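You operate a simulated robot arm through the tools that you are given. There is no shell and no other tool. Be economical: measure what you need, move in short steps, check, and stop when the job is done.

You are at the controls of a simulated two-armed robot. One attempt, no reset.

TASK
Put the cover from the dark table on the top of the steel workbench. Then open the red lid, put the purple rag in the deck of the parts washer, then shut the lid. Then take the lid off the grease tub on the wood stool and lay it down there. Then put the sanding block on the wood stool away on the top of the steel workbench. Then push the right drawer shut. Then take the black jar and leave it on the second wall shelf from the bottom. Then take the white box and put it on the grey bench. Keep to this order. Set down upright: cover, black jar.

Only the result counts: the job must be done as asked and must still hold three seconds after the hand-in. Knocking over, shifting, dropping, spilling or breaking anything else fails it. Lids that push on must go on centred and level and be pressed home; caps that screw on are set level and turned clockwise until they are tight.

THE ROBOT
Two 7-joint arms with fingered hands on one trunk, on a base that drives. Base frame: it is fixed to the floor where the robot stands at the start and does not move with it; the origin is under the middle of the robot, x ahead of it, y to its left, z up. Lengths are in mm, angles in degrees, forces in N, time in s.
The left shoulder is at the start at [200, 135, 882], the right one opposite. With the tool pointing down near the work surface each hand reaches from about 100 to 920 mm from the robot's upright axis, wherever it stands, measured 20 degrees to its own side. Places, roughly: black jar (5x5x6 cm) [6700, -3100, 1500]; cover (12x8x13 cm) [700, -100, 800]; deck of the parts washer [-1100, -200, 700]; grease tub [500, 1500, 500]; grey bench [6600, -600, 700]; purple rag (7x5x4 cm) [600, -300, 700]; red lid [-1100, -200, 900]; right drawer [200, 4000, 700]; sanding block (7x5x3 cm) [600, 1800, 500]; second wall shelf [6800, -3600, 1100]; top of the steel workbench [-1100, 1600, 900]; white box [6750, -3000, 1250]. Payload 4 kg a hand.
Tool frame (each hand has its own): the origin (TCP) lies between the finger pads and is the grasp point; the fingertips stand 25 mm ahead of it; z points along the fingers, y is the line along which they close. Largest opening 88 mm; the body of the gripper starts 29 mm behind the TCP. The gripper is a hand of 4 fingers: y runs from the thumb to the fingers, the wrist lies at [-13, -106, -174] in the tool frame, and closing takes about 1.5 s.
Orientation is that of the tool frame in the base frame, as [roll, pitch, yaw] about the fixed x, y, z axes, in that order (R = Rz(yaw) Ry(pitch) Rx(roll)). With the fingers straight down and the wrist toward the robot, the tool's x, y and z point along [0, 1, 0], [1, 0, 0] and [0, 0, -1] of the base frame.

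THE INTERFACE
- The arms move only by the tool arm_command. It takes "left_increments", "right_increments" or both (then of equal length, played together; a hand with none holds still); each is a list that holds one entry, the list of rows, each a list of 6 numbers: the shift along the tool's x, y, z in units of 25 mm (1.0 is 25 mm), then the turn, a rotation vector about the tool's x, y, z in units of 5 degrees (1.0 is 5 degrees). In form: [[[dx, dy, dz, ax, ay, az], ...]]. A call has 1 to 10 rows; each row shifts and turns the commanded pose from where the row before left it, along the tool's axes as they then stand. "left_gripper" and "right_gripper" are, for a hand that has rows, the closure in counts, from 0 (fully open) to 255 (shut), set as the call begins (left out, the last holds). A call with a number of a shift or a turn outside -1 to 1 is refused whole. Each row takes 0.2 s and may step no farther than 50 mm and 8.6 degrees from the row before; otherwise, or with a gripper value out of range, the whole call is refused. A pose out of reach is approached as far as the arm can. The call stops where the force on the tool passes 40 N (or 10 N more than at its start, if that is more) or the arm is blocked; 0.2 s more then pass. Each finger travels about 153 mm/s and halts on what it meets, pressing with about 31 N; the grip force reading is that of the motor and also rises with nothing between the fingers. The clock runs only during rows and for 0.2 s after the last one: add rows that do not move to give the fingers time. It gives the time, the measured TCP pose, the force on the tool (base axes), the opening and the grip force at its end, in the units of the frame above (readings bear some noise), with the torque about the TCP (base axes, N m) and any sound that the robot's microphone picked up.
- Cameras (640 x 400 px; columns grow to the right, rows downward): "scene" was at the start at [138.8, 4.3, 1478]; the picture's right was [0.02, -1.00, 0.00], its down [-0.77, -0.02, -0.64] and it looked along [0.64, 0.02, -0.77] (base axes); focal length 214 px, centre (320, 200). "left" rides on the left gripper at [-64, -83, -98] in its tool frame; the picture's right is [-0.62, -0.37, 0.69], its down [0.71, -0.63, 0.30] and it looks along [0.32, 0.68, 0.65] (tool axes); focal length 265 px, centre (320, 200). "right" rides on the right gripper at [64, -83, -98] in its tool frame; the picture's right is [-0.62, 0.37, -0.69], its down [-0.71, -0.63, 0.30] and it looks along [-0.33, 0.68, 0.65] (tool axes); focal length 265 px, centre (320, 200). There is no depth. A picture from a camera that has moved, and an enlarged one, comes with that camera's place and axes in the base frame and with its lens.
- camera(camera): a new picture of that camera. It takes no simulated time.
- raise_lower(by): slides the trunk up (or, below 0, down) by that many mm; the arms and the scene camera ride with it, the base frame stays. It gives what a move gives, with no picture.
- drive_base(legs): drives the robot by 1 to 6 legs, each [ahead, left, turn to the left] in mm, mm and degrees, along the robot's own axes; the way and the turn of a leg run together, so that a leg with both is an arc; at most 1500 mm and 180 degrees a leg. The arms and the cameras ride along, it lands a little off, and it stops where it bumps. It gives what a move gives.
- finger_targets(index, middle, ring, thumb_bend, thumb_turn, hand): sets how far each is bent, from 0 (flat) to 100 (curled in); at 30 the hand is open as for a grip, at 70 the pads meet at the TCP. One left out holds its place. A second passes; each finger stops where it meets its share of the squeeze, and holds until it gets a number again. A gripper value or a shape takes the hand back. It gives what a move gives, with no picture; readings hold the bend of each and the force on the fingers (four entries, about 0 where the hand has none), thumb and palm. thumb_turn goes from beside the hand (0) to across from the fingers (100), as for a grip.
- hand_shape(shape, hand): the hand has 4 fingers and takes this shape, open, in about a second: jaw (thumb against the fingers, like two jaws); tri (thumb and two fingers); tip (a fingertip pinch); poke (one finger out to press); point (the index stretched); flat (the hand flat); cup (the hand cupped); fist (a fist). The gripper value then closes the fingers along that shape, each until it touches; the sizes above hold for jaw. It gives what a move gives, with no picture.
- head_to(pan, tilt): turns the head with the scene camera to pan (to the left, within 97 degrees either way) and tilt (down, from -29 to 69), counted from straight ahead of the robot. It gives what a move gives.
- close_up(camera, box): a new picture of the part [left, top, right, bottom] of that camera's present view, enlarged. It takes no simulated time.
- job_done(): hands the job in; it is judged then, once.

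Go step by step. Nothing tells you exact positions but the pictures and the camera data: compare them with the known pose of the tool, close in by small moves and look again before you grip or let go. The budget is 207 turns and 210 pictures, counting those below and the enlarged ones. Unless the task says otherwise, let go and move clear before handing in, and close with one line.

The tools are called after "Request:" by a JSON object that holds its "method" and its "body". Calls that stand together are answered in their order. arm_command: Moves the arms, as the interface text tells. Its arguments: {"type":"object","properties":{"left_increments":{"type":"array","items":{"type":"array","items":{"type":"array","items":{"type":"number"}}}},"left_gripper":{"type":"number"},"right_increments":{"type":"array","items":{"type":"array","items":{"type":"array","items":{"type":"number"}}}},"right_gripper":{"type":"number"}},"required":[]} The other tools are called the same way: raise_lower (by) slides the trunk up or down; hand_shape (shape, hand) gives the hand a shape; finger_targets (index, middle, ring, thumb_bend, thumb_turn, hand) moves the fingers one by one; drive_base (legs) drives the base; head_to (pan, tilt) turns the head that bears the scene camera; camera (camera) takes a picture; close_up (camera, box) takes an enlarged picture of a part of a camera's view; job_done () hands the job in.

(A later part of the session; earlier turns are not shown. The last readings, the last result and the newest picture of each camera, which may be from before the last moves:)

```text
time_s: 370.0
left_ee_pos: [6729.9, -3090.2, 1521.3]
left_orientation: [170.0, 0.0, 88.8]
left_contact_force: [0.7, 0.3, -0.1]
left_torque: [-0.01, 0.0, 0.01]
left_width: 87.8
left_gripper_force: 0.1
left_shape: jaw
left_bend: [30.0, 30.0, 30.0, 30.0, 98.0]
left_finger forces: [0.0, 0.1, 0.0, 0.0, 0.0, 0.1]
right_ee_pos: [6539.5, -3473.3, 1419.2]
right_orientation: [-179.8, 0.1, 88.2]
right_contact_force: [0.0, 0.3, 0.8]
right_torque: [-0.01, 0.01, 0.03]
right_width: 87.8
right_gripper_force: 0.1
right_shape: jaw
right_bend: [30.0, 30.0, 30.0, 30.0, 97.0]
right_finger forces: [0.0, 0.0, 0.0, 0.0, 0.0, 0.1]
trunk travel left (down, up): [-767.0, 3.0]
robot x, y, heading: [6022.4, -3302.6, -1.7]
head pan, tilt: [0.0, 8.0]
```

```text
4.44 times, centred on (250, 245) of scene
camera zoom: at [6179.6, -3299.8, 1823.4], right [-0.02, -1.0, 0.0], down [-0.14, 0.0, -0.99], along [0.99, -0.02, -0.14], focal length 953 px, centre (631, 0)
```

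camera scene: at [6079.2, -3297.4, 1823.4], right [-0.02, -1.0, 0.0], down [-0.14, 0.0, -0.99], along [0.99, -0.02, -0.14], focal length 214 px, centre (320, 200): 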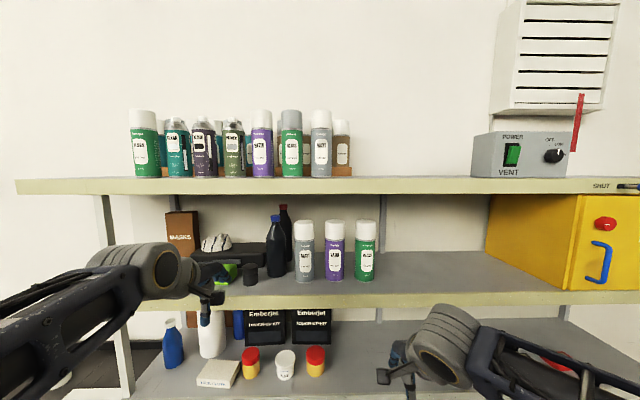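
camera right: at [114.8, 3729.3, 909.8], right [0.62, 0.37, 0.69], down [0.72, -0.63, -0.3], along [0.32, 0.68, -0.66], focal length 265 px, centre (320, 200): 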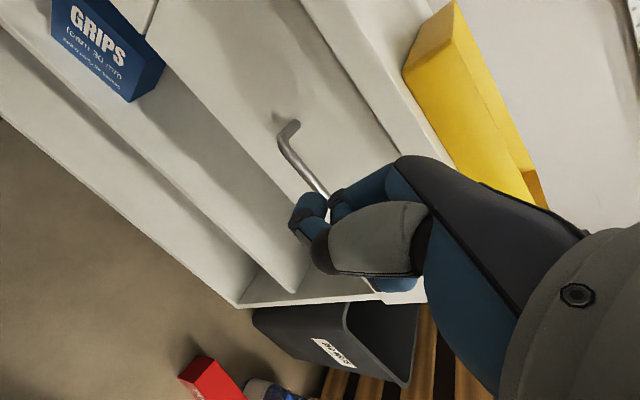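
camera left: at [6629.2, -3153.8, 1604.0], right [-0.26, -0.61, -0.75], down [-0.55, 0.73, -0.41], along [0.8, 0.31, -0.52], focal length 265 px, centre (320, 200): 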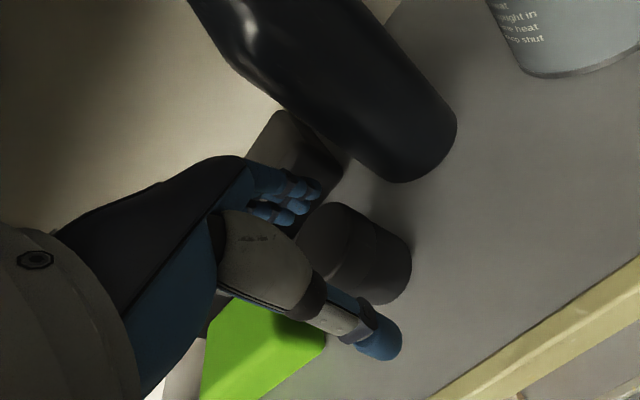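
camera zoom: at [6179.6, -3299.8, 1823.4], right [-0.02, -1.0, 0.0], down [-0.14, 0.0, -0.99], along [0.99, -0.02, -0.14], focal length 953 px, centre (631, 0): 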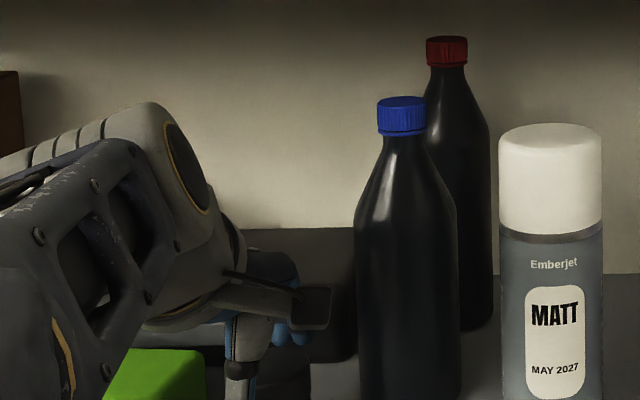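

Request:
{"method": "arm_command", "body": {"left_increments": [[[-0.05, -0.08, 0.45, 0, 0, 0], [0, 0, 0, 0, 0, 0]]]}}

Request:
{"method": "arm_command", "body": {"left_increments": [[[0, 0, 0, 0, 0, 0], [0, 0, 0, 0, 0, 0], [0, 0, 0, 0, 0, 0], [0, 0, 0, 0, 0, 0], [0, 0, 0, 0, 0, 0], [0, 0, 0, 0, 0, 0], [0, 0, 0, 0, 0, 0]]], "left_gripper": 255}}

Request:
{"method": "camera", "body": {"camera": "left"}}

```text
time_s: 370.6
left_ee_pos: [6731.9, -3092.5, 1511.1]
left_orientation: [169.8, 0.0, 88.6]
left_contact_force: [-0.3, 0.4, -0.2]
left_torque: [-0.02, 0.03, -0.02]
left_width: 87.9
left_gripper_force: 0.1
left_shape: jaw
left_bend: [30.0, 30.0, 30.0, 30.0, 98.0]
left_finger forces: [0.0, 0.1, 0.0, 0.1, 0.1, 0.0]
right_ee_pos: [6538.9, -3474.2, 1419.3]
right_orientation: [-179.8, 0.1, 88.2]
right_contact_force: [-0.2, 0.3, 0.1]
right_torque: [0.0, 0.06, 0.01]
right_width: 87.9
right_gripper_force: 0.0
right_shape: jaw
right_bend: [30.0, 30.0, 30.0, 30.0, 97.0]
right_finger forces: [0.0, 0.0, 0.0, 0.0, 0.1, 0.0]
trunk travel left (down, up): [-767.0, 3.0]
robot x, y, heading: [6020.6, -3300.1, -1.3]
head pan, tilt: [0.0, 8.0]
```

```text
time_s: 372.2
left_ee_pos: [6731.6, -3092.5, 1510.4]
left_orientation: [169.9, -0.1, 88.6]
left_contact_force: [0.0, 0.1, -0.4]
left_torque: [-0.03, 0.03, 0.01]
left_width: 42.5
left_gripper_force: 30.9
left_shape: jaw
left_bend: [74.0, 44.0, 47.0, 71.0, 100.0]
left_finger forces: [15.9, 9.5, 0.4, 0.0, 26.7, 0.1]
right_ee_pos: [6538.6, -3473.3, 1419.6]
right_orientation: [-179.8, 0.2, 88.2]
right_contact_force: [0.9, -0.9, 0.1]
right_torque: [-0.05, 0.01, -0.01]
right_width: 87.8
right_gripper_force: 0.0
right_shape: jaw
right_bend: [30.0, 30.0, 30.0, 30.0, 97.0]
right_finger forces: [0.1, 0.0, 0.0, 0.1, 0.0, 0.0]
trunk travel left (down, up): [-767.0, 3.0]
robot x, y, heading: [6024.5, -3303.6, -1.5]
head pan, tilt: [0.0, 8.0]
```

```text
36 pictures are left
camera left: at [6629.6, -3154.7, 1592.6], right [-0.26, -0.61, -0.75], down [-0.55, 0.73, -0.41], along [0.8, 0.31, -0.52], focal length 265 px, centre (320, 200)
```

left: 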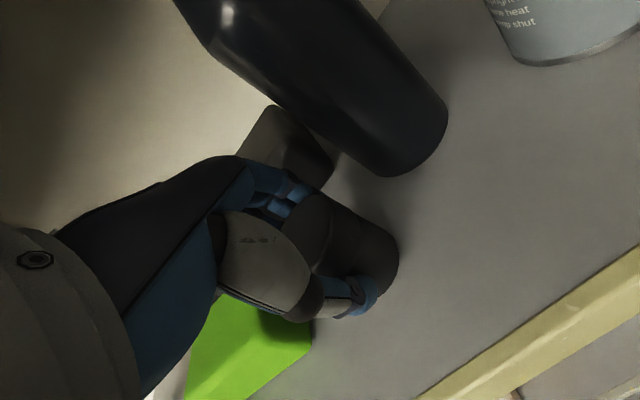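

The jar is gripped. I'll lift it 15 mm and draw it straight out of the shelf.

Request:
{"method": "arm_command", "body": {"left_increments": [[[0, 0.05, -0.3, 0, 0, 0], [0, 0.05, -0.3, 0, 0, 0], [0, 0, 0, 0, 0, 0], [0, -0.6, -0.1, 0, 0, 0], [0, -0.985, -0.17, 0, 0, 0], [0, -0.985, -0.17, 0, 0, 0], [0, -0.985, -0.17, 0, 0, 0], [0, -0.985, -0.17, 0, 0, 0], [0, -0.985, -0.17, 0, 0, 0], [0, -0.985, -0.17, 0, 0, 0]]]}}

Request:
{"method": "camera", "body": {"camera": "scene"}}

Request:
{"method": "camera", "body": {"camera": "left"}}

```text
time_s: 374.4
left_ee_pos: [6565.6, -3087.1, 1524.9]
left_orientation: [169.8, 0.0, 88.6]
left_contact_force: [0.7, 0.0, 0.2]
left_torque: [0.01, 0.0, 0.0]
left_width: 42.5
left_gripper_force: 30.7
left_shape: jaw
left_bend: [74.0, 44.0, 48.0, 71.0, 100.0]
left_finger forces: [16.2, 9.8, 0.4, 0.0, 26.6, 0.0]
right_ee_pos: [6539.5, -3472.7, 1418.6]
right_orientation: [-179.8, 0.0, 88.2]
right_contact_force: [0.7, 0.6, 0.2]
right_torque: [0.0, -0.01, -0.03]
right_width: 87.7
right_gripper_force: 0.1
right_shape: jaw
right_bend: [30.0, 30.0, 30.0, 30.0, 97.0]
right_finger forces: [0.1, 0.0, 0.1, 0.1, 0.1, 0.0]
trunk travel left (down, up): [-767.0, 3.0]
robot x, y, heading: [6022.8, -3295.7, -1.1]
head pan, tilt: [0.0, 8.0]
```

```text
35 pictures are left
camera scene: at [6179.9, -3299.8, 1823.4], right [-0.02, -1.0, 0.0], down [-0.14, 0.0, -0.99], along [0.99, -0.02, -0.14], focal length 214 px, centre (320, 200)
```

scene: 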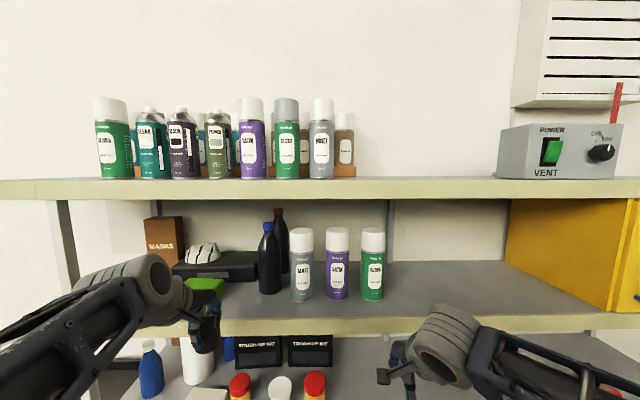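

```text
34 pictures are left
camera left: at [6463.7, -3150.3, 1606.5], right [-0.26, -0.61, -0.75], down [-0.55, 0.73, -0.41], along [0.8, 0.31, -0.52], focal length 265 px, centre (320, 200)
```

left: 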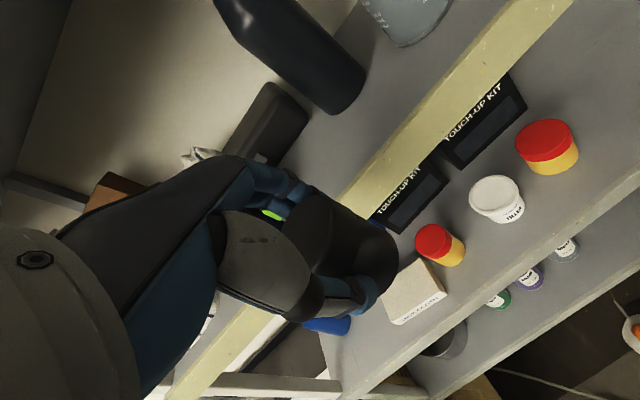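

The jar is out. I'll retract the right hand a bit, shift the robot right 460 mm, then lower the jar to second-shelf height in front of the free stretch.

Request:
{"method": "arm_command", "body": {"right_increments": [[[0, -0.8, 0, 0, 0, 0], [0, -0.8, 0, 0, 0, 0], [0, -0.8, 0, 0, 0, 0], [0, -0.8, 0, 0, 0, 0], [0, -0.8, 0, 0, 0, 0]]]}}

Request:
{"method": "drive_base", "body": {"legs": [[0, -460, 0]]}}

Request:
{"method": "arm_command", "body": {"left_increments": [[[0, -0.17, 0.985, 0, 0, 0], [0, -0.17, 0.985, 0, 0, 0], [0, -0.17, 0.985, 0, 0, 0], [0, -0.17, 0.985, 0, 0, 0], [0, -0.17, 0.985, 0, 0, 0], [0, -0.17, 0.985, 0, 0, 0], [0, -0.17, 0.985, 0, 0, 0], [0, -0.17, 0.985, 0, 0, 0], [0, -0.17, 0.985, 0, 0, 0], [0, -0.17, 0.985, 0, 0, 0]]]}}

Request:
{"method": "arm_command", "body": {"left_increments": [[[0, -0.17, 0.985, 0, 0, 0], [0, -0.17, 0.985, 0, 0, 0], [0, -0.17, 0.985, 0, 0, 0], [0, 0, 0, 0, 0, 0]]]}}

Request:
{"method": "head_to", "body": {"pan": 15, "tilt": 40}}

Request:
{"method": "camera", "body": {"camera": "scene"}}

Request:
{"method": "camera", "body": {"camera": "left"}}

```text
time_s: 375.6
left_ee_pos: [6565.6, -3087.5, 1524.2]
left_orientation: [169.9, 0.0, 88.5]
left_contact_force: [0.1, 0.3, -0.4]
left_torque: [0.0, 0.0, 0.02]
left_width: 42.8
left_gripper_force: 31.1
left_shape: jaw
left_bend: [74.0, 44.0, 48.0, 71.0, 100.0]
left_finger forces: [16.2, 9.8, 0.4, 0.0, 26.5, 0.0]
right_ee_pos: [6465.7, -3489.1, 1405.9]
right_orientation: [-179.8, 0.0, 88.2]
right_contact_force: [1.2, 0.1, 0.0]
right_torque: [0.01, -0.01, -0.05]
right_width: 87.5
right_gripper_force: 0.0
right_shape: jaw
right_bend: [30.0, 30.0, 30.0, 30.0, 97.0]
right_finger forces: [0.0, 0.1, 0.0, 0.0, 0.1, 0.0]
right hand out of reach, approached as far as the arm can: row 4, 5
trunk travel left (down, up): [-767.0, 3.0]
robot x, y, heading: [6027.3, -3296.6, -1.4]
head pan, tilt: [0.0, 8.0]
```

```text
time_s: 378.3
left_ee_pos: [6554.7, -3542.3, 1524.8]
left_orientation: [169.9, 0.0, 88.7]
left_contact_force: [-0.1, 0.1, -0.9]
left_torque: [0.05, 0.01, 0.01]
left_width: 42.4
left_gripper_force: 31.0
left_shape: jaw
left_bend: [74.0, 44.0, 48.0, 71.0, 100.0]
left_finger forces: [16.3, 9.9, 0.4, 0.1, 26.7, 0.1]
right_ee_pos: [6454.4, -3945.0, 1405.9]
right_orientation: [-179.9, 0.2, 88.3]
right_contact_force: [-0.4, 0.2, 0.1]
right_torque: [0.03, 0.0, 0.0]
right_width: 87.7
right_gripper_force: 0.0
right_shape: jaw
right_bend: [30.0, 30.0, 30.0, 30.0, 97.0]
right_finger forces: [0.1, 0.0, 0.0, 0.1, 0.0, 0.0]
trunk travel left (down, up): [-767.0, 3.0]
robot x, y, heading: [6012.3, -3755.9, -1.1]
head pan, tilt: [0.0, 8.0]
```

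```text
time_s: 380.5
left_ee_pos: [6566.6, -3537.8, 1282.1]
left_orientation: [170.1, -0.1, 88.6]
left_contact_force: [-0.4, -0.9, -0.4]
left_torque: [0.0, 0.02, 0.0]
left_width: 42.3
left_gripper_force: 30.7
left_shape: jaw
left_bend: [74.0, 44.0, 49.0, 71.0, 100.0]
left_finger forces: [16.0, 9.8, 2.1, 0.0, 27.5, 0.0]
left hand out of reach, approached as far as the arm can: row 10
right_ee_pos: [6454.1, -3944.9, 1405.9]
right_orientation: [-179.8, 0.1, 88.3]
right_contact_force: [0.6, -0.5, 0.4]
right_torque: [0.03, -0.06, -0.01]
right_width: 87.6
right_gripper_force: 0.1
right_shape: jaw
right_bend: [30.0, 30.0, 30.0, 30.0, 97.0]
right_finger forces: [0.0, 0.0, 0.0, 0.1, 0.0, 0.0]
trunk travel left (down, up): [-767.0, 3.0]
robot x, y, heading: [6014.3, -3755.8, -1.5]
head pan, tilt: [0.0, 8.0]
```

```text
time_s: 381.5
left_ee_pos: [6590.0, -3526.0, 1213.8]
left_orientation: [170.0, 0.1, 88.6]
left_contact_force: [-0.8, 0.5, -0.5]
left_torque: [-0.03, 0.01, -0.01]
left_width: 42.2
left_gripper_force: 31.0
left_shape: jaw
left_bend: [74.0, 44.0, 49.0, 71.0, 100.0]
left_finger forces: [15.9, 9.7, 2.0, 0.0, 27.3, 0.1]
left hand out of reach, approached as far as the arm can: row 1, 2, 3
right_ee_pos: [6454.5, -3944.2, 1406.1]
right_orientation: [-179.8, 0.1, 88.4]
right_contact_force: [-0.3, -0.1, 0.5]
right_torque: [0.01, 0.04, 0.01]
right_width: 87.8
right_gripper_force: 0.1
right_shape: jaw
right_bend: [30.0, 30.0, 30.0, 30.0, 97.0]
right_finger forces: [0.0, 0.0, 0.0, 0.0, 0.1, 0.1]
trunk travel left (down, up): [-767.0, 3.0]
robot x, y, heading: [6013.1, -3755.1, -1.3]
head pan, tilt: [0.0, 8.0]
```

```text
time_s: 382.5
left_ee_pos: [6589.1, -3526.6, 1214.8]
left_orientation: [170.0, 0.0, 88.6]
left_contact_force: [0.3, 0.2, -0.9]
left_torque: [0.0, -0.02, 0.0]
left_width: 42.0
left_gripper_force: 31.0
left_shape: jaw
left_bend: [74.0, 44.0, 49.0, 71.0, 100.0]
left_finger forces: [16.0, 9.6, 2.0, 0.0, 27.3, 0.1]
right_ee_pos: [6453.7, -3945.9, 1406.2]
right_orientation: [-179.8, 0.1, 88.4]
right_contact_force: [0.3, -0.3, -0.1]
right_torque: [0.01, 0.01, 0.0]
right_width: 87.8
right_gripper_force: 0.1
right_shape: jaw
right_bend: [30.0, 30.0, 30.0, 30.0, 97.0]
right_finger forces: [0.0, 0.1, 0.0, 0.0, 0.1, 0.0]
trunk travel left (down, up): [-767.0, 3.0]
robot x, y, heading: [6012.6, -3753.1, -1.2]
head pan, tilt: [15.0, 40.0]
```

```text
33 pictures are left
camera scene: at [6158.9, -3732.9, 1772.5], right [0.24, -0.97, 0.0], down [-0.62, -0.15, -0.77], along [0.74, 0.18, -0.64], focal length 214 px, centre (320, 200)
```

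scene: 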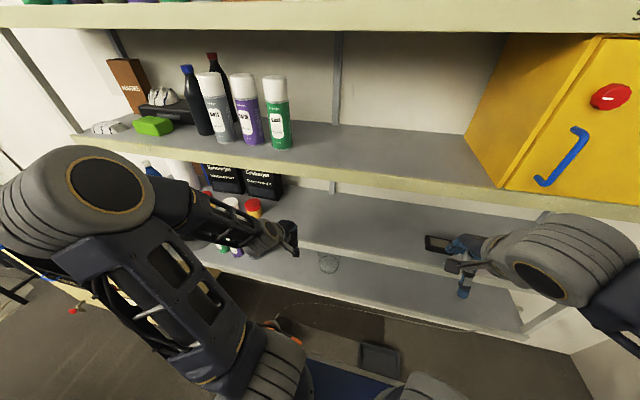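

```text
32 pictures are left
camera left: at [6487.7, -3589.2, 1297.0], right [-0.26, -0.61, -0.75], down [-0.55, 0.73, -0.41], along [0.79, 0.31, -0.53], focal length 265 px, centre (320, 200)
```

left: 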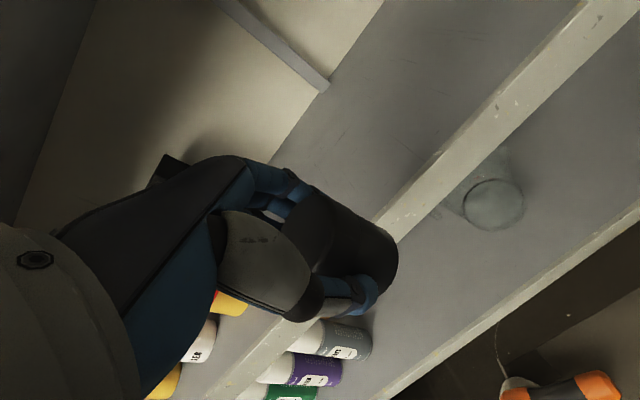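

I'll move the jar in over the second shelf at this height, then check the clearance beneath.

Request:
{"method": "arm_command", "body": {"left_increments": [[[0, 0.87, 0.15, 0, 0, 0], [0, 0.87, 0.15, 0, 0, 0], [0, 0.87, 0.15, 0, 0, 0], [0, 0.87, 0.15, 0, 0, 0], [0, 0.87, 0.15, 0, 0, 0], [0, 0.87, 0.15, 0, 0, 0], [0, 0.87, 0.15, 0, 0, 0], [0, 0, 0, 0, 0, 0]]]}}

Request:
{"method": "camera", "body": {"camera": "left"}}

Request:
{"method": "close_up", "body": {"camera": "scene", "box": [180, 150, 440, 290]}}

```text
time_s: 384.3
left_ee_pos: [6745.0, -3530.7, 1214.0]
left_orientation: [169.8, -0.1, 88.7]
left_contact_force: [0.2, -0.4, -0.8]
left_torque: [-0.02, -0.01, 0.0]
left_width: 42.3
left_gripper_force: 31.3
left_shape: jaw
left_bend: [74.0, 44.0, 49.0, 71.0, 100.0]
left_finger forces: [16.0, 9.7, 2.0, 0.1, 27.2, 0.0]
right_ee_pos: [6454.6, -3945.7, 1406.0]
right_orientation: [-179.8, 0.2, 88.3]
right_contact_force: [0.0, 0.4, 0.4]
right_torque: [-0.01, -0.05, 0.02]
right_width: 87.5
right_gripper_force: 0.1
right_shape: jaw
right_bend: [30.0, 30.0, 30.0, 30.0, 97.0]
right_finger forces: [0.1, 0.1, 0.0, 0.0, 0.1, 0.0]
trunk travel left (down, up): [-767.0, 3.0]
robot x, y, heading: [6015.8, -3753.8, -1.4]
head pan, tilt: [15.0, 40.0]
```

```text
31 pictures are left
camera left: at [6643.0, -3593.5, 1296.6], right [-0.26, -0.61, -0.75], down [-0.55, 0.73, -0.41], along [0.79, 0.31, -0.52], focal length 265 px, centre (320, 200)
```

left: 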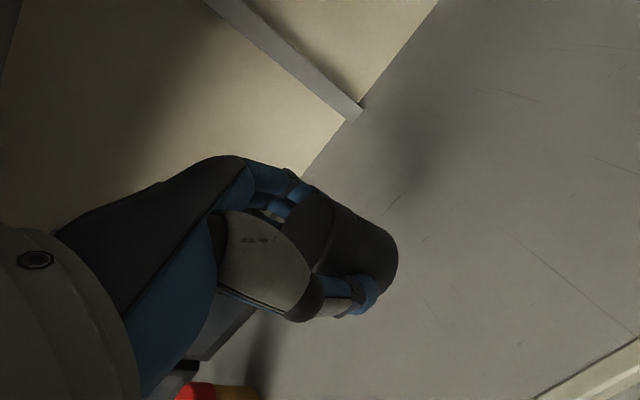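

```text
2.46 times, centred on (310, 220) of scene
camera zoom: at [6158.9, -3732.9, 1772.5], right [0.24, -0.97, 0.0], down [-0.62, -0.15, -0.77], along [0.74, 0.18, -0.64], focal length 528 px, centre (345, 151)
```

zoom: 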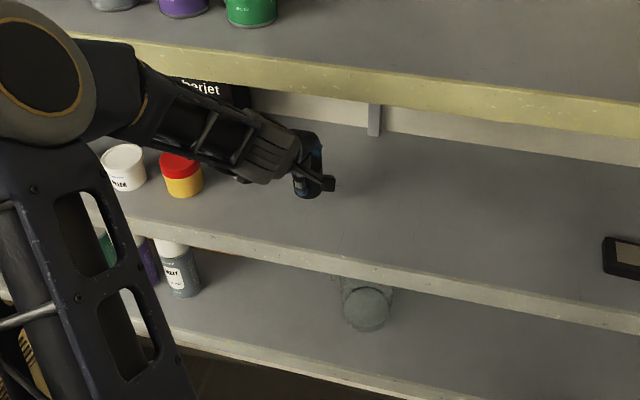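

Request:
{"method": "arm_command", "body": {"left_increments": [[[0, -0.07, 0.39, 0, 0, 0], [0, -0.07, 0.39, 0, 0, 0], [0, -0.07, 0.39, 0, 0, 0], [0, -0.04, 0.2, 0, 0, 0], [0, 0, 0, 0, 0, 0]]]}}

Request:
{"method": "arm_command", "body": {"left_increments": [[[0, -0.03, 0.14, 0, 0, 0], [0, -0.03, 0.14, 0, 0, 0], [0, 0, 0, 0, 0, 0]]]}}

Request:
{"method": "camera", "body": {"camera": "left"}}

```text
time_s: 385.5
left_ee_pos: [6742.3, -3530.5, 1178.7]
left_orientation: [169.9, 0.0, 88.7]
left_contact_force: [0.2, 0.5, -0.5]
left_torque: [-0.01, 0.0, 0.01]
left_width: 42.1
left_gripper_force: 31.0
left_shape: jaw
left_bend: [74.0, 44.0, 49.0, 71.0, 100.0]
left_finger forces: [16.0, 9.8, 1.9, 0.0, 27.1, 0.1]
right_ee_pos: [6454.3, -3944.1, 1405.6]
right_orientation: [-179.7, 0.2, 88.3]
right_contact_force: [0.1, 0.5, 0.1]
right_torque: [-0.02, 0.02, -0.01]
right_width: 88.0
right_gripper_force: 0.2
right_shape: jaw
right_bend: [30.0, 30.0, 30.0, 30.0, 97.0]
right_finger forces: [0.0, 0.1, 0.0, 0.0, 0.0, 0.1]
trunk travel left (down, up): [-767.0, 3.0]
robot x, y, heading: [6017.3, -3754.5, -1.2]
head pan, tilt: [15.0, 40.0]
```

```text
time_s: 386.3
left_ee_pos: [6742.1, -3530.1, 1170.8]
left_orientation: [169.8, -0.1, 88.8]
left_contact_force: [-0.1, -0.1, -0.2]
left_torque: [-0.03, 0.01, 0.02]
left_width: 42.0
left_gripper_force: 31.3
left_shape: jaw
left_bend: [74.0, 44.0, 49.0, 71.0, 100.0]
left_finger forces: [16.0, 9.9, 1.9, 0.0, 27.1, 0.0]
right_ee_pos: [6453.8, -3945.8, 1406.6]
right_orientation: [-179.8, 0.1, 88.2]
right_contact_force: [-0.2, 0.0, -0.1]
right_torque: [-0.04, 0.02, 0.0]
right_width: 87.8
right_gripper_force: 0.2
right_shape: jaw
right_bend: [30.0, 30.0, 30.0, 30.0, 97.0]
right_finger forces: [0.1, 0.0, 0.0, 0.0, 0.0, 0.1]
trunk travel left (down, up): [-767.0, 3.0]
robot x, y, heading: [6014.8, -3751.8, -1.1]
head pan, tilt: [15.0, 40.0]
```

```text
29 pictures are left
camera left: at [6641.6, -3593.2, 1254.4], right [-0.26, -0.61, -0.75], down [-0.55, 0.73, -0.41], along [0.79, 0.31, -0.52], focal length 265 px, centre (320, 200)
```

left: 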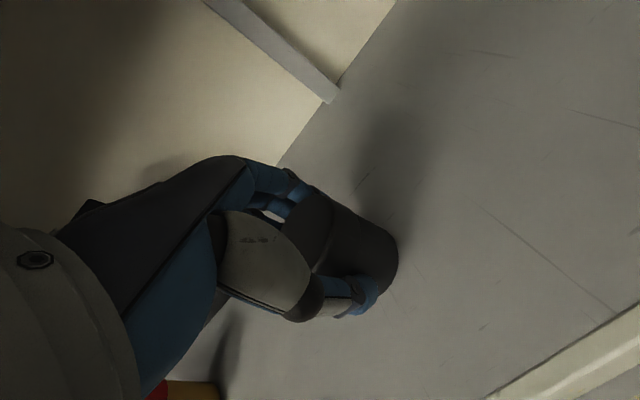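

Request:
{"method": "arm_command", "body": {"left_increments": [[[0, -0.03, 0.16, 0, 0, 0], [0, -0.03, 0.16, 0, 0, 0], [0, 0, 0, 0, 0, 0]]]}}

Request:
{"method": "arm_command", "body": {"left_increments": [[[0, -0.02, 0.12, 0, 0, 0], [0, 0, 0, 0, 0, 0]]]}}

```text
time_s: 387.1
left_ee_pos: [6743.5, -3529.6, 1167.1]
left_orientation: [169.5, -0.1, 88.8]
left_contact_force: [-3.5, 1.5, 34.4]
left_torque: [0.07, 0.26, 0.0]
left_width: 43.9
left_gripper_force: 30.8
left_shape: jaw
left_bend: [74.0, 44.0, 49.0, 72.0, 100.0]
left_finger forces: [18.9, 11.5, 3.1, 0.0, 36.0, 0.1]
right_ee_pos: [6453.2, -3945.8, 1407.2]
right_orientation: [-179.9, 0.2, 88.3]
right_contact_force: [-0.1, -0.5, -0.5]
right_torque: [-0.01, -0.01, -0.03]
right_width: 87.8
right_gripper_force: 0.0
right_shape: jaw
right_bend: [30.0, 30.0, 30.0, 30.0, 97.0]
right_finger forces: [0.0, 0.0, 0.0, 0.0, 0.0, 0.1]
trunk travel left (down, up): [-767.0, 3.0]
robot x, y, heading: [6014.1, -3752.3, -1.3]
head pan, tilt: [15.0, 40.0]
```

```text
time_s: 387.4
left_ee_pos: [6745.1, -3529.0, 1166.9]
left_orientation: [169.2, -0.3, 88.8]
left_contact_force: [-1.8, 0.1, 20.9]
left_torque: [0.01, 0.35, 0.03]
left_width: 44.4
left_gripper_force: 31.2
left_shape: jaw
left_bend: [74.0, 43.0, 49.0, 73.0, 100.0]
left_finger forces: [19.2, 11.1, 3.2, 0.0, 33.7, 0.1]
right_ee_pos: [6453.5, -3946.2, 1405.3]
right_orientation: [-179.9, 0.0, 88.4]
right_contact_force: [0.1, -0.3, -0.1]
right_torque: [0.02, -0.02, 0.03]
right_width: 87.7
right_gripper_force: 0.1
right_shape: jaw
right_bend: [30.0, 30.0, 30.0, 30.0, 97.0]
right_finger forces: [0.0, 0.1, 0.0, 0.1, 0.1, 0.1]
trunk travel left (down, up): [-767.0, 3.0]
robot x, y, heading: [6016.1, -3752.6, -1.3]
head pan, tilt: [15.0, 40.0]
stopped in row 1 (left hand): the force on the tool passed its limit at 47 N (the readings are from after the stop); the commanded pose is now the measured one
```

The jar stands on the shelf. I'll ease off slightly, open, then rise and withdraw the hand.

Request:
{"method": "arm_command", "body": {"left_increments": [[[0, 0, -0.06, 0, 0, 0], [0, 0, 0, 0, 0, 0]]]}}

Request:
{"method": "arm_command", "body": {"left_increments": [[[0, 0, 0, 0, 0, 0], [0, 0, 0, 0, 0, 0], [0, 0, 0, 0, 0, 0], [0, 0, 0, 0, 0, 0], [0, 0, 0, 0, 0, 0]]], "left_gripper": 20}}

Request:
{"method": "camera", "body": {"camera": "left"}}

```text
time_s: 388.1
left_ee_pos: [6744.6, -3529.5, 1167.3]
left_orientation: [169.5, -0.3, 88.8]
left_contact_force: [3.4, 0.9, 21.6]
left_torque: [0.03, 0.15, 0.0]
left_width: 44.2
left_gripper_force: 30.8
left_shape: jaw
left_bend: [74.0, 43.0, 49.0, 74.0, 100.0]
left_finger forces: [20.3, 12.2, 3.6, 0.0, 31.8, 0.1]
right_ee_pos: [6454.8, -3945.0, 1405.9]
right_orientation: [-179.8, 0.1, 88.3]
right_contact_force: [0.0, -0.4, 0.1]
right_torque: [0.0, 0.0, 0.0]
right_width: 87.6
right_gripper_force: 0.0
right_shape: jaw
right_bend: [30.0, 30.0, 30.0, 30.0, 97.0]
right_finger forces: [0.0, 0.1, 0.1, 0.0, 0.0, 0.0]
trunk travel left (down, up): [-767.0, 3.0]
robot x, y, heading: [6015.5, -3754.9, -1.1]
head pan, tilt: [15.0, 40.0]
```

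```text
time_s: 389.2
left_ee_pos: [6743.6, -3529.5, 1166.5]
left_orientation: [169.6, -0.2, 88.7]
left_contact_force: [0.9, -0.6, 0.3]
left_torque: [-0.01, 0.04, 0.0]
left_width: 80.5
left_gripper_force: 0.1
left_shape: jaw
left_bend: [31.0, 31.0, 30.0, 32.0, 98.0]
left_finger forces: [0.0, 0.0, 0.1, 0.1, 0.0, 0.0]
right_ee_pos: [6453.3, -3944.3, 1407.2]
right_orientation: [-179.8, 0.1, 88.3]
right_contact_force: [-0.7, 0.2, -1.0]
right_torque: [0.0, 0.03, 0.0]
right_width: 87.8
right_gripper_force: 0.0
right_shape: jaw
right_bend: [30.0, 30.0, 30.0, 30.0, 97.0]
right_finger forces: [0.0, 0.0, 0.0, 0.0, 0.0, 0.0]
trunk travel left (down, up): [-767.0, 3.0]
robot x, y, heading: [6016.8, -3752.7, -1.3]
head pan, tilt: [15.0, 40.0]
```

```text
28 pictures are left
camera left: at [6642.5, -3593.2, 1247.4], right [-0.25, -0.61, -0.75], down [-0.55, 0.73, -0.41], along [0.8, 0.31, -0.52], focal length 265 px, centre (320, 200)
```

left: 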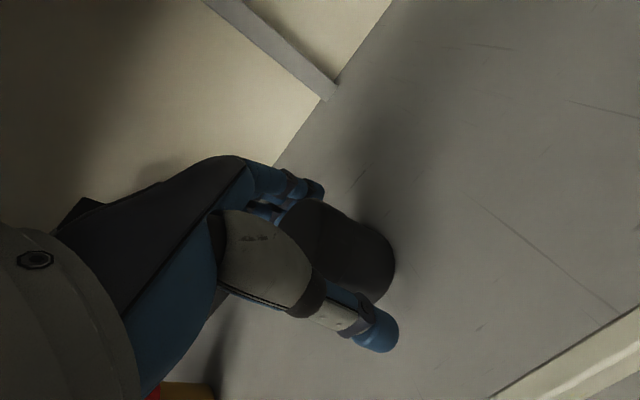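

Request:
{"method": "arm_command", "body": {"left_increments": [[[0, 0.085, -0.47, 0, 0, 0], [0, 0.085, -0.47, 0, 0, 0], [0, 0.085, -0.47, 0, 0, 0], [0, 0.085, -0.5, 0, 0, 0], [0, -0.5, -0.1, 0, 0, 0], [0, -0.95, -0.17, 0, 0, 0], [0, -0.95, -0.17, 0, 0, 0], [0, -0.95, -0.17, 0, 0, 0], [0, -0.95, -0.17, 0, 0, 0], [0, -0.95, -0.17, 0, 0, 0]]]}}

Request:
{"method": "close_up", "body": {"camera": "scene", "box": [180, 150, 440, 290]}}

```text
time_s: 391.4
left_ee_pos: [6609.6, -3528.9, 1214.5]
left_orientation: [169.4, -0.2, 88.7]
left_contact_force: [-0.5, 0.0, 0.3]
left_torque: [-0.02, 0.0, 0.01]
left_width: 80.2
left_gripper_force: 0.2
left_shape: jaw
left_bend: [31.0, 31.0, 30.0, 32.0, 98.0]
left_finger forces: [0.1, 0.0, 0.1, 0.0, 0.1, 0.0]
right_ee_pos: [6454.2, -3944.8, 1407.1]
right_orientation: [-179.8, 0.0, 88.3]
right_contact_force: [0.8, -0.3, 0.7]
right_torque: [0.0, 0.0, -0.03]
right_width: 87.6
right_gripper_force: 0.0
right_shape: jaw
right_bend: [30.0, 30.0, 30.0, 30.0, 97.0]
right_finger forces: [0.1, 0.1, 0.0, 0.0, 0.1, 0.0]
trunk travel left (down, up): [-767.0, 3.0]
robot x, y, heading: [6015.3, -3753.5, -1.2]
head pan, tilt: [15.0, 40.0]
```

```text
2.46 times, centred on (310, 220) of scene
camera zoom: at [6159.0, -3733.0, 1772.5], right [0.24, -0.97, 0.0], down [-0.62, -0.15, -0.77], along [0.74, 0.18, -0.64], focal length 528 px, centre (345, 151)
```

zoom: 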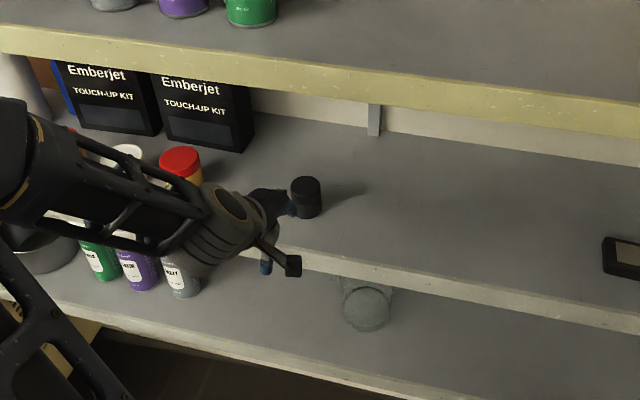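

The jar stands upright on the second shelf. Next the white "tack cloth" box, at about [6738, -2967] on the same shelf; I back off a little, shift left and look at it closely.

Request:
{"method": "drive_base", "body": {"legs": [[-80, 0, 0], [0, 555, 0], [0, 0, 1.2]]}}

Request:
{"method": "raise_lower", "body": {"by": -80}}

Request:
{"method": "arm_command", "body": {"left_increments": [[[0, 0.17, -0.985, 0, 0, 0], [0, 0.17, -0.985, 0, 0, 0], [0, 0.17, -0.985, 0, 0, 0], [0, 0.17, -0.985, 0, 0, 0], [0, 0.1, -0.6, 0, 0, 0], [0, 0, 0, 0, 0, 0]]], "left_gripper": 0}}

Request:
{"method": "camera", "body": {"camera": "left"}}

Request:
{"method": "camera", "body": {"camera": "scene"}}

```text
time_s: 395.6
left_ee_pos: [6539.5, -2966.5, 1214.4]
left_orientation: [169.5, -0.2, 89.6]
left_contact_force: [-0.7, 0.2, -0.1]
left_torque: [0.0, 0.01, 0.03]
left_width: 80.8
left_gripper_force: 0.1
left_shape: jaw
left_bend: [31.0, 31.0, 30.0, 32.0, 98.0]
left_finger forces: [0.0, 0.1, 0.0, 0.0, 0.0, 0.1]
right_ee_pos: [6390.5, -3386.9, 1407.4]
right_orientation: [-179.7, 0.1, 89.2]
right_contact_force: [-0.3, 0.8, -0.2]
right_torque: [-0.01, 0.01, 0.02]
right_width: 88.1
right_gripper_force: 0.1
right_shape: jaw
right_bend: [30.0, 30.0, 30.0, 30.0, 97.0]
right_finger forces: [0.1, 0.0, 0.0, 0.0, 0.0, 0.1]
trunk travel left (down, up): [-767.0, 3.0]
robot x, y, heading: [5948.1, -3206.8, -0.4]
head pan, tilt: [15.0, 40.0]
```

```text
time_s: 396.8
left_ee_pos: [6540.2, -2965.6, 1133.3]
left_orientation: [169.4, -0.2, 89.7]
left_contact_force: [0.1, -0.9, 1.3]
left_torque: [0.01, -0.02, 0.0]
left_width: 80.7
left_gripper_force: 0.0
left_shape: jaw
left_bend: [31.0, 31.0, 30.0, 32.0, 98.0]
left_finger forces: [0.1, 0.0, 0.0, 0.1, 0.0, 0.0]
right_ee_pos: [6391.4, -3385.4, 1327.4]
right_orientation: [-179.9, 0.1, 89.2]
right_contact_force: [0.7, -0.6, -0.3]
right_torque: [0.02, 0.01, 0.0]
right_width: 87.8
right_gripper_force: 0.1
right_shape: jaw
right_bend: [30.0, 30.0, 30.0, 30.0, 97.0]
right_finger forces: [0.1, 0.0, 0.0, 0.1, 0.1, 0.1]
trunk travel left (down, up): [-687.0, 83.0]
robot x, y, heading: [5944.0, -3204.4, -0.1]
head pan, tilt: [15.0, 40.0]
```

```text
time_s: 398.2
left_ee_pos: [6538.2, -2966.0, 1248.1]
left_orientation: [169.6, -0.3, 89.7]
left_contact_force: [0.3, -0.5, 0.6]
left_torque: [-0.03, 0.0, 0.0]
left_width: 87.5
left_gripper_force: 0.0
left_shape: jaw
left_bend: [30.0, 30.0, 30.0, 30.0, 98.0]
left_finger forces: [0.0, 0.0, 0.0, 0.0, 0.0, 0.0]
right_ee_pos: [6390.8, -3385.1, 1326.0]
right_orientation: [-179.9, 0.1, 89.2]
right_contact_force: [-0.5, 0.3, 0.0]
right_torque: [0.04, 0.03, 0.02]
right_width: 87.5
right_gripper_force: 0.0
right_shape: jaw
right_bend: [30.0, 30.0, 30.0, 30.0, 97.0]
right_finger forces: [0.1, 0.0, 0.0, 0.0, 0.0, 0.0]
trunk travel left (down, up): [-687.0, 83.0]
robot x, y, heading: [5944.3, -3202.0, -0.5]
head pan, tilt: [15.0, 40.0]
```

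```text
26 pictures are left
camera left: at [6437.4, -3030.6, 1330.8], right [-0.24, -0.62, -0.75], down [-0.56, 0.72, -0.41], along [0.79, 0.32, -0.52], focal length 265 px, centre (320, 200)
```

left: 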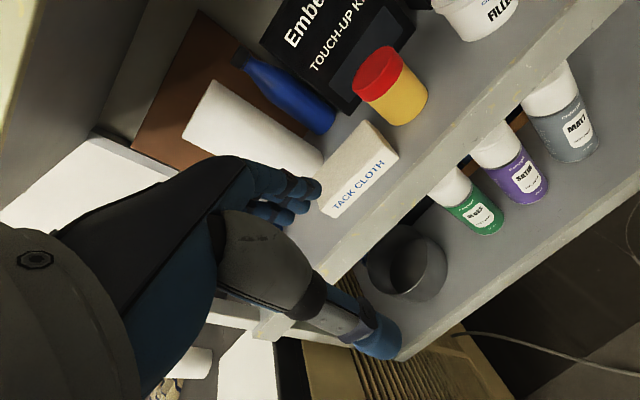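

```text
25 pictures are left
camera scene: at [6092.1, -3178.8, 1692.5], right [0.25, -0.97, 0.0], down [-0.62, -0.16, -0.77], along [0.74, 0.19, -0.64], focal length 214 px, centre (320, 200)
```

scene: 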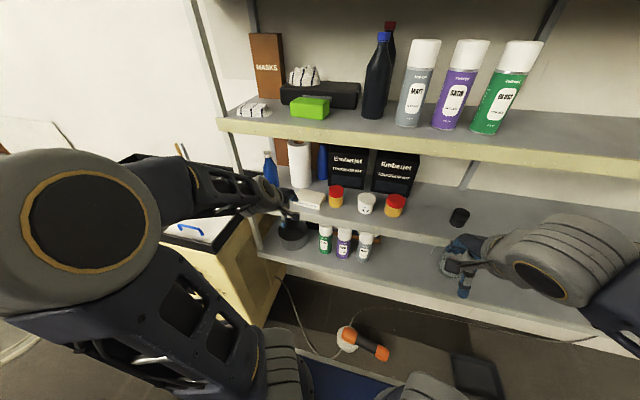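

Request:
{"method": "close_up", "body": {"camera": "left", "box": [280, 90, 460, 250]}}

Request:
{"method": "close_up", "body": {"camera": "scene", "box": [250, 130, 350, 230]}}

```text
2.50 times, centred on (370, 170) of left
camera zoom: at [6437.4, -3030.6, 1330.8], right [-0.24, -0.62, -0.75], down [-0.56, 0.72, -0.41], along [0.79, 0.32, -0.52], focal length 664 px, centre (195, 275)
```

zoom: 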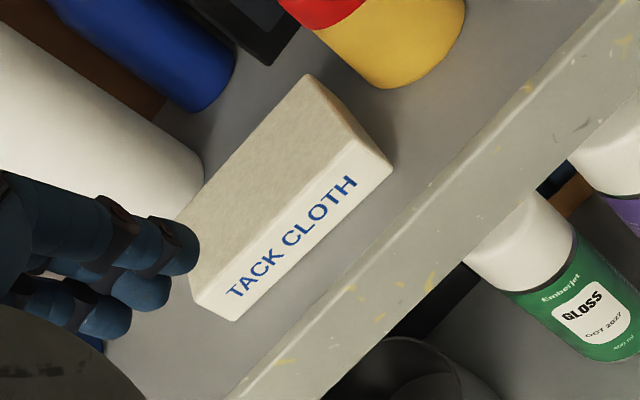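

```text
4.00 times, centred on (300, 180) of scene
camera zoom: at [6092.1, -3178.8, 1692.5], right [0.25, -0.97, 0.0], down [-0.62, -0.16, -0.77], along [0.74, 0.19, -0.64], focal length 858 px, centre (400, 280)
```

zoom: 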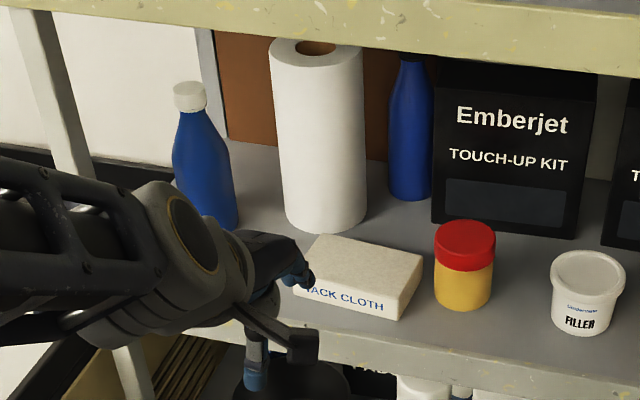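

The white box is 110×75×35 mm, centred at about [6731, -2976], top z≈1150, rotated about -11°. I'll level the hand, yaw it to match, and open the fingers wider.

Request:
{"method": "arm_command", "body": {"left_increments": [[[0, 0, 0, 0.52, 0, 0], [0, 0, 0, 0.52, 0, 0], [0, 0, 0, 0.52, 0, 0], [0, 0, 0, 0.52, 0, 0], [0, 0, 0, 0, 0, 0.54], [0, 0, 0, 0, 0, 0.54], [0, 0, 0, 0, 0, 0.54], [0, 0, 0, 0, 0, 0.54], [0, 0, 0, 0, 0, 0]]]}}

Request:
{"method": "finger_targets", "body": {"hand": "left", "index": 18, "middle": 18, "ring": 18, "thumb_bend": 18}}

```text
time_s: 400.2
left_ee_pos: [6538.4, -2966.9, 1248.8]
left_orientation: [180.0, -0.3, 78.8]
left_contact_force: [-1.8, 1.0, 0.5]
left_torque: [-0.01, -0.02, -0.01]
left_width: 87.8
left_gripper_force: 0.1
left_shape: jaw
left_bend: [30.0, 30.0, 30.0, 30.0, 98.0]
left_finger forces: [0.1, 0.0, 0.0, 0.0, 0.0, 0.0]
right_ee_pos: [6390.5, -3385.2, 1326.4]
right_orientation: [-179.8, 0.1, 89.2]
right_contact_force: [0.5, 0.1, -0.3]
right_torque: [0.0, 0.01, 0.04]
right_width: 87.5
right_gripper_force: 0.1
right_shape: jaw
right_bend: [30.0, 30.0, 30.0, 30.0, 97.0]
right_finger forces: [0.1, 0.0, 0.0, 0.0, 0.1, 0.0]
trunk travel left (down, up): [-687.0, 83.0]
robot x, y, heading: [5948.2, -3202.3, -0.7]
head pan, tilt: [15.0, 40.0]
```

```text
time_s: 401.2
left_ee_pos: [6537.6, -2966.8, 1248.5]
left_orientation: [180.0, -0.2, 78.8]
left_contact_force: [-0.1, 0.6, -0.1]
left_torque: [0.03, 0.01, -0.01]
left_width: 106.9
left_gripper_force: 0.1
left_shape: fingers
left_bend: [18.0, 18.0, 18.0, 18.0, 98.0]
left_finger forces: [0.0, 0.0, 0.0, 0.1, 0.0, 0.0]
right_ee_pos: [6391.2, -3385.7, 1326.5]
right_orientation: [-179.8, 0.1, 89.2]
right_contact_force: [-0.5, 0.0, 0.1]
right_torque: [-0.03, -0.01, -0.01]
right_width: 87.4
right_gripper_force: 0.2
right_shape: jaw
right_bend: [30.0, 30.0, 30.0, 30.0, 97.0]
right_finger forces: [0.0, 0.0, 0.0, 0.0, 0.1, 0.0]
trunk travel left (down, up): [-687.0, 83.0]
robot x, y, heading: [5951.2, -3201.4, -0.5]
head pan, tilt: [15.0, 40.0]
```

Request:
{"method": "arm_command", "body": {"left_increments": [[[0.138, 0.956, 0.15, 0, 0, 0], [0.138, 0.956, 0.15, 0, 0, 0], [0.138, 0.956, 0.15, 0, 0, 0], [0.138, 0.956, 0.15, 0, 0, 0], [0.138, 0.956, 0.15, 0, 0, 0], [0.138, 0.956, 0.15, 0, 0, 0], [0.138, 0.956, 0.15, 0, 0, 0], [0.138, 0.956, 0.15, 0, 0, 0], [0, 0, 0, 0, 0, 0]]]}}

Request:
{"method": "camera", "body": {"camera": "left"}}

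Request:
{"method": "close_up", "body": {"camera": "scene", "box": [250, 130, 350, 230]}}

```text
time_s: 403.2
left_ee_pos: [6731.6, -2973.7, 1215.9]
left_orientation: [-179.8, -0.2, 78.9]
left_contact_force: [0.3, 0.1, 0.1]
left_torque: [-0.01, 0.01, 0.0]
left_width: 107.0
left_gripper_force: 0.0
left_shape: fingers
left_bend: [18.0, 18.0, 18.0, 18.0, 98.0]
left_finger forces: [0.1, 0.1, 0.1, 0.1, 0.1, 0.0]
right_ee_pos: [6391.2, -3385.5, 1326.5]
right_orientation: [-179.8, 0.1, 89.2]
right_contact_force: [0.9, 0.4, -0.8]
right_torque: [-0.02, 0.01, 0.01]
right_width: 87.7
right_gripper_force: 0.1
right_shape: jaw
right_bend: [30.0, 30.0, 30.0, 30.0, 97.0]
right_finger forces: [0.0, 0.0, 0.0, 0.1, 0.1, 0.0]
trunk travel left (down, up): [-687.0, 83.0]
robot x, y, heading: [5947.4, -3204.0, -0.5]
head pan, tilt: [15.0, 40.0]
```

```text
22 pictures are left
camera left: at [6637.1, -3023.1, 1315.7], right [-0.48, -0.54, -0.69], down [-0.48, 0.82, -0.3], along [0.73, 0.19, -0.65], focal length 265 px, centre (320, 200)
```

left: 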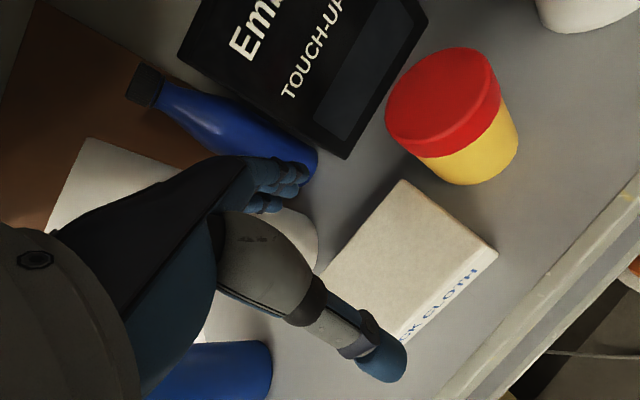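

```text
4.00 times, centred on (300, 180) of scene
camera zoom: at [6092.0, -3178.5, 1692.2], right [0.25, -0.97, 0.0], down [-0.62, -0.16, -0.77], along [0.74, 0.19, -0.64], focal length 858 px, centre (400, 280)
```

zoom: 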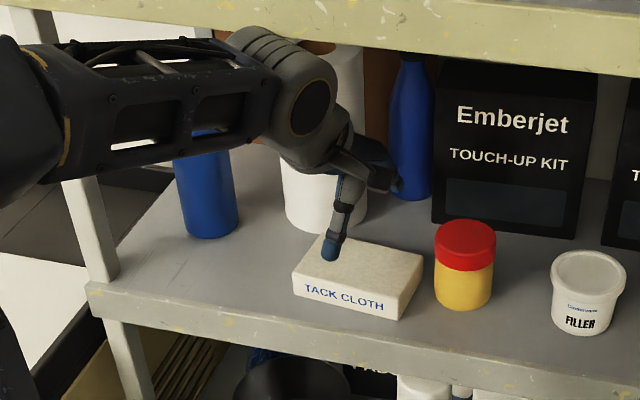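

The hand is centred over the box. I'll descend in steps and close the fingers on it.

Request:
{"method": "arm_command", "body": {"left_increments": [[[0, 0, 0.6, 0, 0, 0], [0, 0, 0.6, 0, 0, 0], [0, 0, 0.5, 0, 0, 0], [0, 0, 0.3, 0, 0, 0], [0, 0, 0, 0, 0, 0]]]}}

Request:
{"method": "camera", "body": {"camera": "left"}}

```text
time_s: 404.4
left_ee_pos: [6732.8, -2975.2, 1169.6]
left_orientation: [-180.0, -0.1, 78.8]
left_contact_force: [0.4, 0.0, -0.4]
left_torque: [-0.02, -0.03, -0.01]
left_width: 107.0
left_gripper_force: 0.1
left_shape: fingers
left_bend: [18.0, 18.0, 18.0, 18.0, 98.0]
left_finger forces: [0.0, 0.1, 0.0, 0.1, 0.0, 0.0]
right_ee_pos: [6390.2, -3386.3, 1326.6]
right_orientation: [-179.8, 0.1, 89.2]
right_contact_force: [0.6, 0.5, 0.9]
right_torque: [0.02, 0.03, 0.01]
right_width: 87.9
right_gripper_force: 0.0
right_shape: jaw
right_bend: [30.0, 30.0, 30.0, 30.0, 97.0]
right_finger forces: [0.0, 0.0, 0.1, 0.1, 0.1, 0.0]
trunk travel left (down, up): [-687.0, 83.0]
robot x, y, heading: [5945.3, -3200.3, -0.3]
head pan, tilt: [15.0, 40.0]
```

```text
20 pictures are left
camera left: at [6637.2, -3023.8, 1267.0], right [-0.48, -0.53, -0.7], down [-0.48, 0.82, -0.3], along [0.73, 0.19, -0.65], focal length 265 px, centre (320, 200)
```

left: 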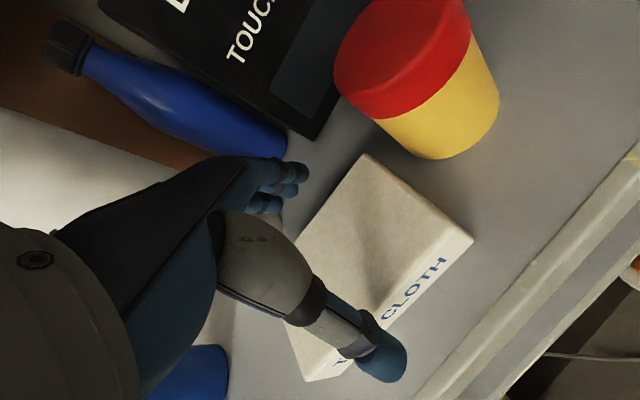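

Request:
{"method": "arm_command", "body": {"left_increments": [[[0, 0, 0.25, 0, 0, 0], [0, 0, 0.25, 0, 0, 0], [0, 0, 0, 0, 0, 0]]]}}

Request:
{"method": "finger_targets", "body": {"hand": "left", "index": 75, "middle": 75, "ring": 75, "thumb_bend": 75}}

Request:
{"method": "camera", "body": {"camera": "left"}}

```text
time_s: 405.2
left_ee_pos: [6732.1, -2975.7, 1156.8]
left_orientation: [180.0, -0.2, 78.7]
left_contact_force: [0.0, 0.1, 0.2]
left_torque: [0.0, 0.01, -0.01]
left_width: 106.9
left_gripper_force: 0.0
left_shape: fingers
left_bend: [18.0, 18.0, 18.0, 18.0, 98.0]
left_finger forces: [0.0, 0.1, 0.1, 0.0, 0.0, 0.0]
right_ee_pos: [6391.0, -3385.0, 1325.5]
right_orientation: [-179.9, 0.1, 89.1]
right_contact_force: [-0.5, -0.5, 0.4]
right_torque: [0.0, 0.0, -0.02]
right_width: 87.5
right_gripper_force: 0.0
right_shape: jaw
right_bend: [30.0, 30.0, 30.0, 30.0, 97.0]
right_finger forces: [0.1, 0.1, 0.1, 0.0, 0.1, 0.1]
trunk travel left (down, up): [-687.0, 83.0]
robot x, y, heading: [5950.1, -3201.4, -0.2]
head pan, tilt: [15.0, 40.0]
```

```text
time_s: 406.2
left_ee_pos: [6732.1, -2975.4, 1156.9]
left_orientation: [179.8, -0.2, 78.7]
left_contact_force: [1.8, -1.1, 3.8]
left_torque: [-0.07, -0.23, 0.01]
left_width: 71.8
left_gripper_force: 30.9
left_shape: fingers
left_bend: [45.0, 53.0, 56.0, 30.0, 92.0]
left_finger forces: [12.2, 10.1, 9.9, 0.0, 29.4, 0.1]
right_ee_pos: [6391.1, -3385.5, 1325.8]
right_orientation: [-179.8, 0.0, 89.2]
right_contact_force: [-0.6, 0.1, -0.1]
right_torque: [0.02, 0.0, 0.02]
right_width: 87.4
right_gripper_force: 0.1
right_shape: jaw
right_bend: [30.0, 30.0, 30.0, 30.0, 97.0]
right_finger forces: [0.0, 0.1, 0.1, 0.1, 0.0, 0.1]
trunk travel left (down, up): [-687.0, 83.0]
robot x, y, heading: [5944.9, -3204.2, -0.3]
head pan, tilt: [15.0, 40.0]
```

```text
19 pictures are left
camera left: at [6637.0, -3024.2, 1254.9], right [-0.48, -0.53, -0.7], down [-0.48, 0.82, -0.3], along [0.73, 0.19, -0.65], focal length 265 px, centre (320, 200)
```

left: 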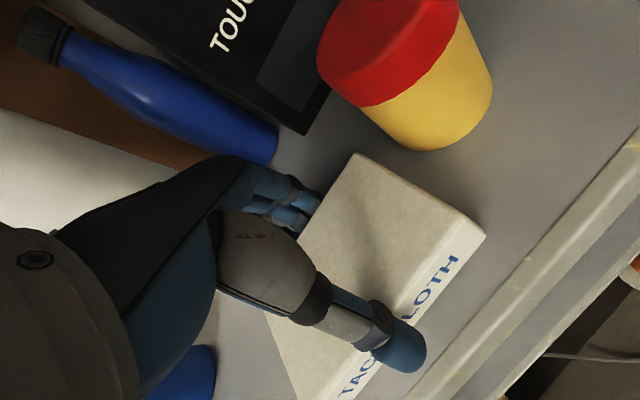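

A good, even grip at 72 mm. I'll lift 40 mm and draw the box out.

Request:
{"method": "arm_command", "body": {"left_increments": [[[0, 0, -0.2, 0, 0, 0], [0, 0, -0.4, 0, 0, 0], [0, 0, -0.5, 0, 0, 0], [0, 0, -0.5, 0, 0, 0], [0, 0, 0, 0, 0, 0]]]}}

Request:
{"method": "camera", "body": {"camera": "left"}}

```text
time_s: 407.4
left_ee_pos: [6731.8, -2976.5, 1197.2]
left_orientation: [-180.0, -0.1, 78.8]
left_contact_force: [0.9, 0.2, -0.6]
left_torque: [-0.02, -0.01, 0.0]
left_width: 72.0
left_gripper_force: 30.1
left_shape: fingers
left_bend: [45.0, 54.0, 56.0, 30.0, 92.0]
left_finger forces: [11.4, 9.4, 9.6, 0.0, 29.7, 0.0]
right_ee_pos: [6391.4, -3385.7, 1326.0]
right_orientation: [-179.8, 0.1, 89.1]
right_contact_force: [-0.3, 0.9, 1.2]
right_torque: [0.02, 0.01, 0.05]
right_width: 87.8
right_gripper_force: 0.1
right_shape: jaw
right_bend: [30.0, 30.0, 30.0, 30.0, 97.0]
right_finger forces: [0.1, 0.1, 0.0, 0.1, 0.1, 0.1]
trunk travel left (down, up): [-687.0, 83.0]
robot x, y, heading: [5943.7, -3199.8, -0.2]
head pan, tilt: [15.0, 40.0]
```

```text
18 pictures are left
camera left: at [6637.0, -3023.9, 1294.4], right [-0.48, -0.53, -0.7], down [-0.48, 0.82, -0.3], along [0.73, 0.19, -0.65], focal length 265 px, centre (320, 200)
```

left: 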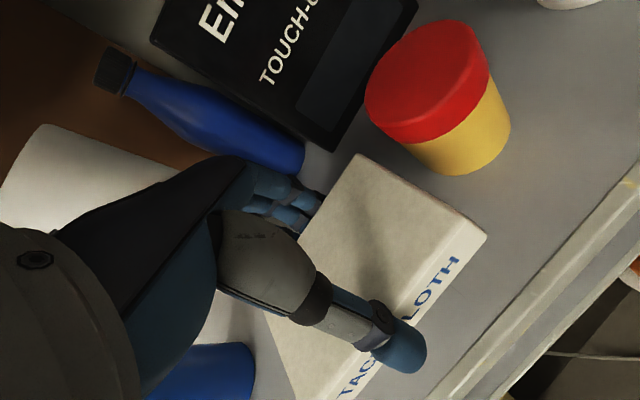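

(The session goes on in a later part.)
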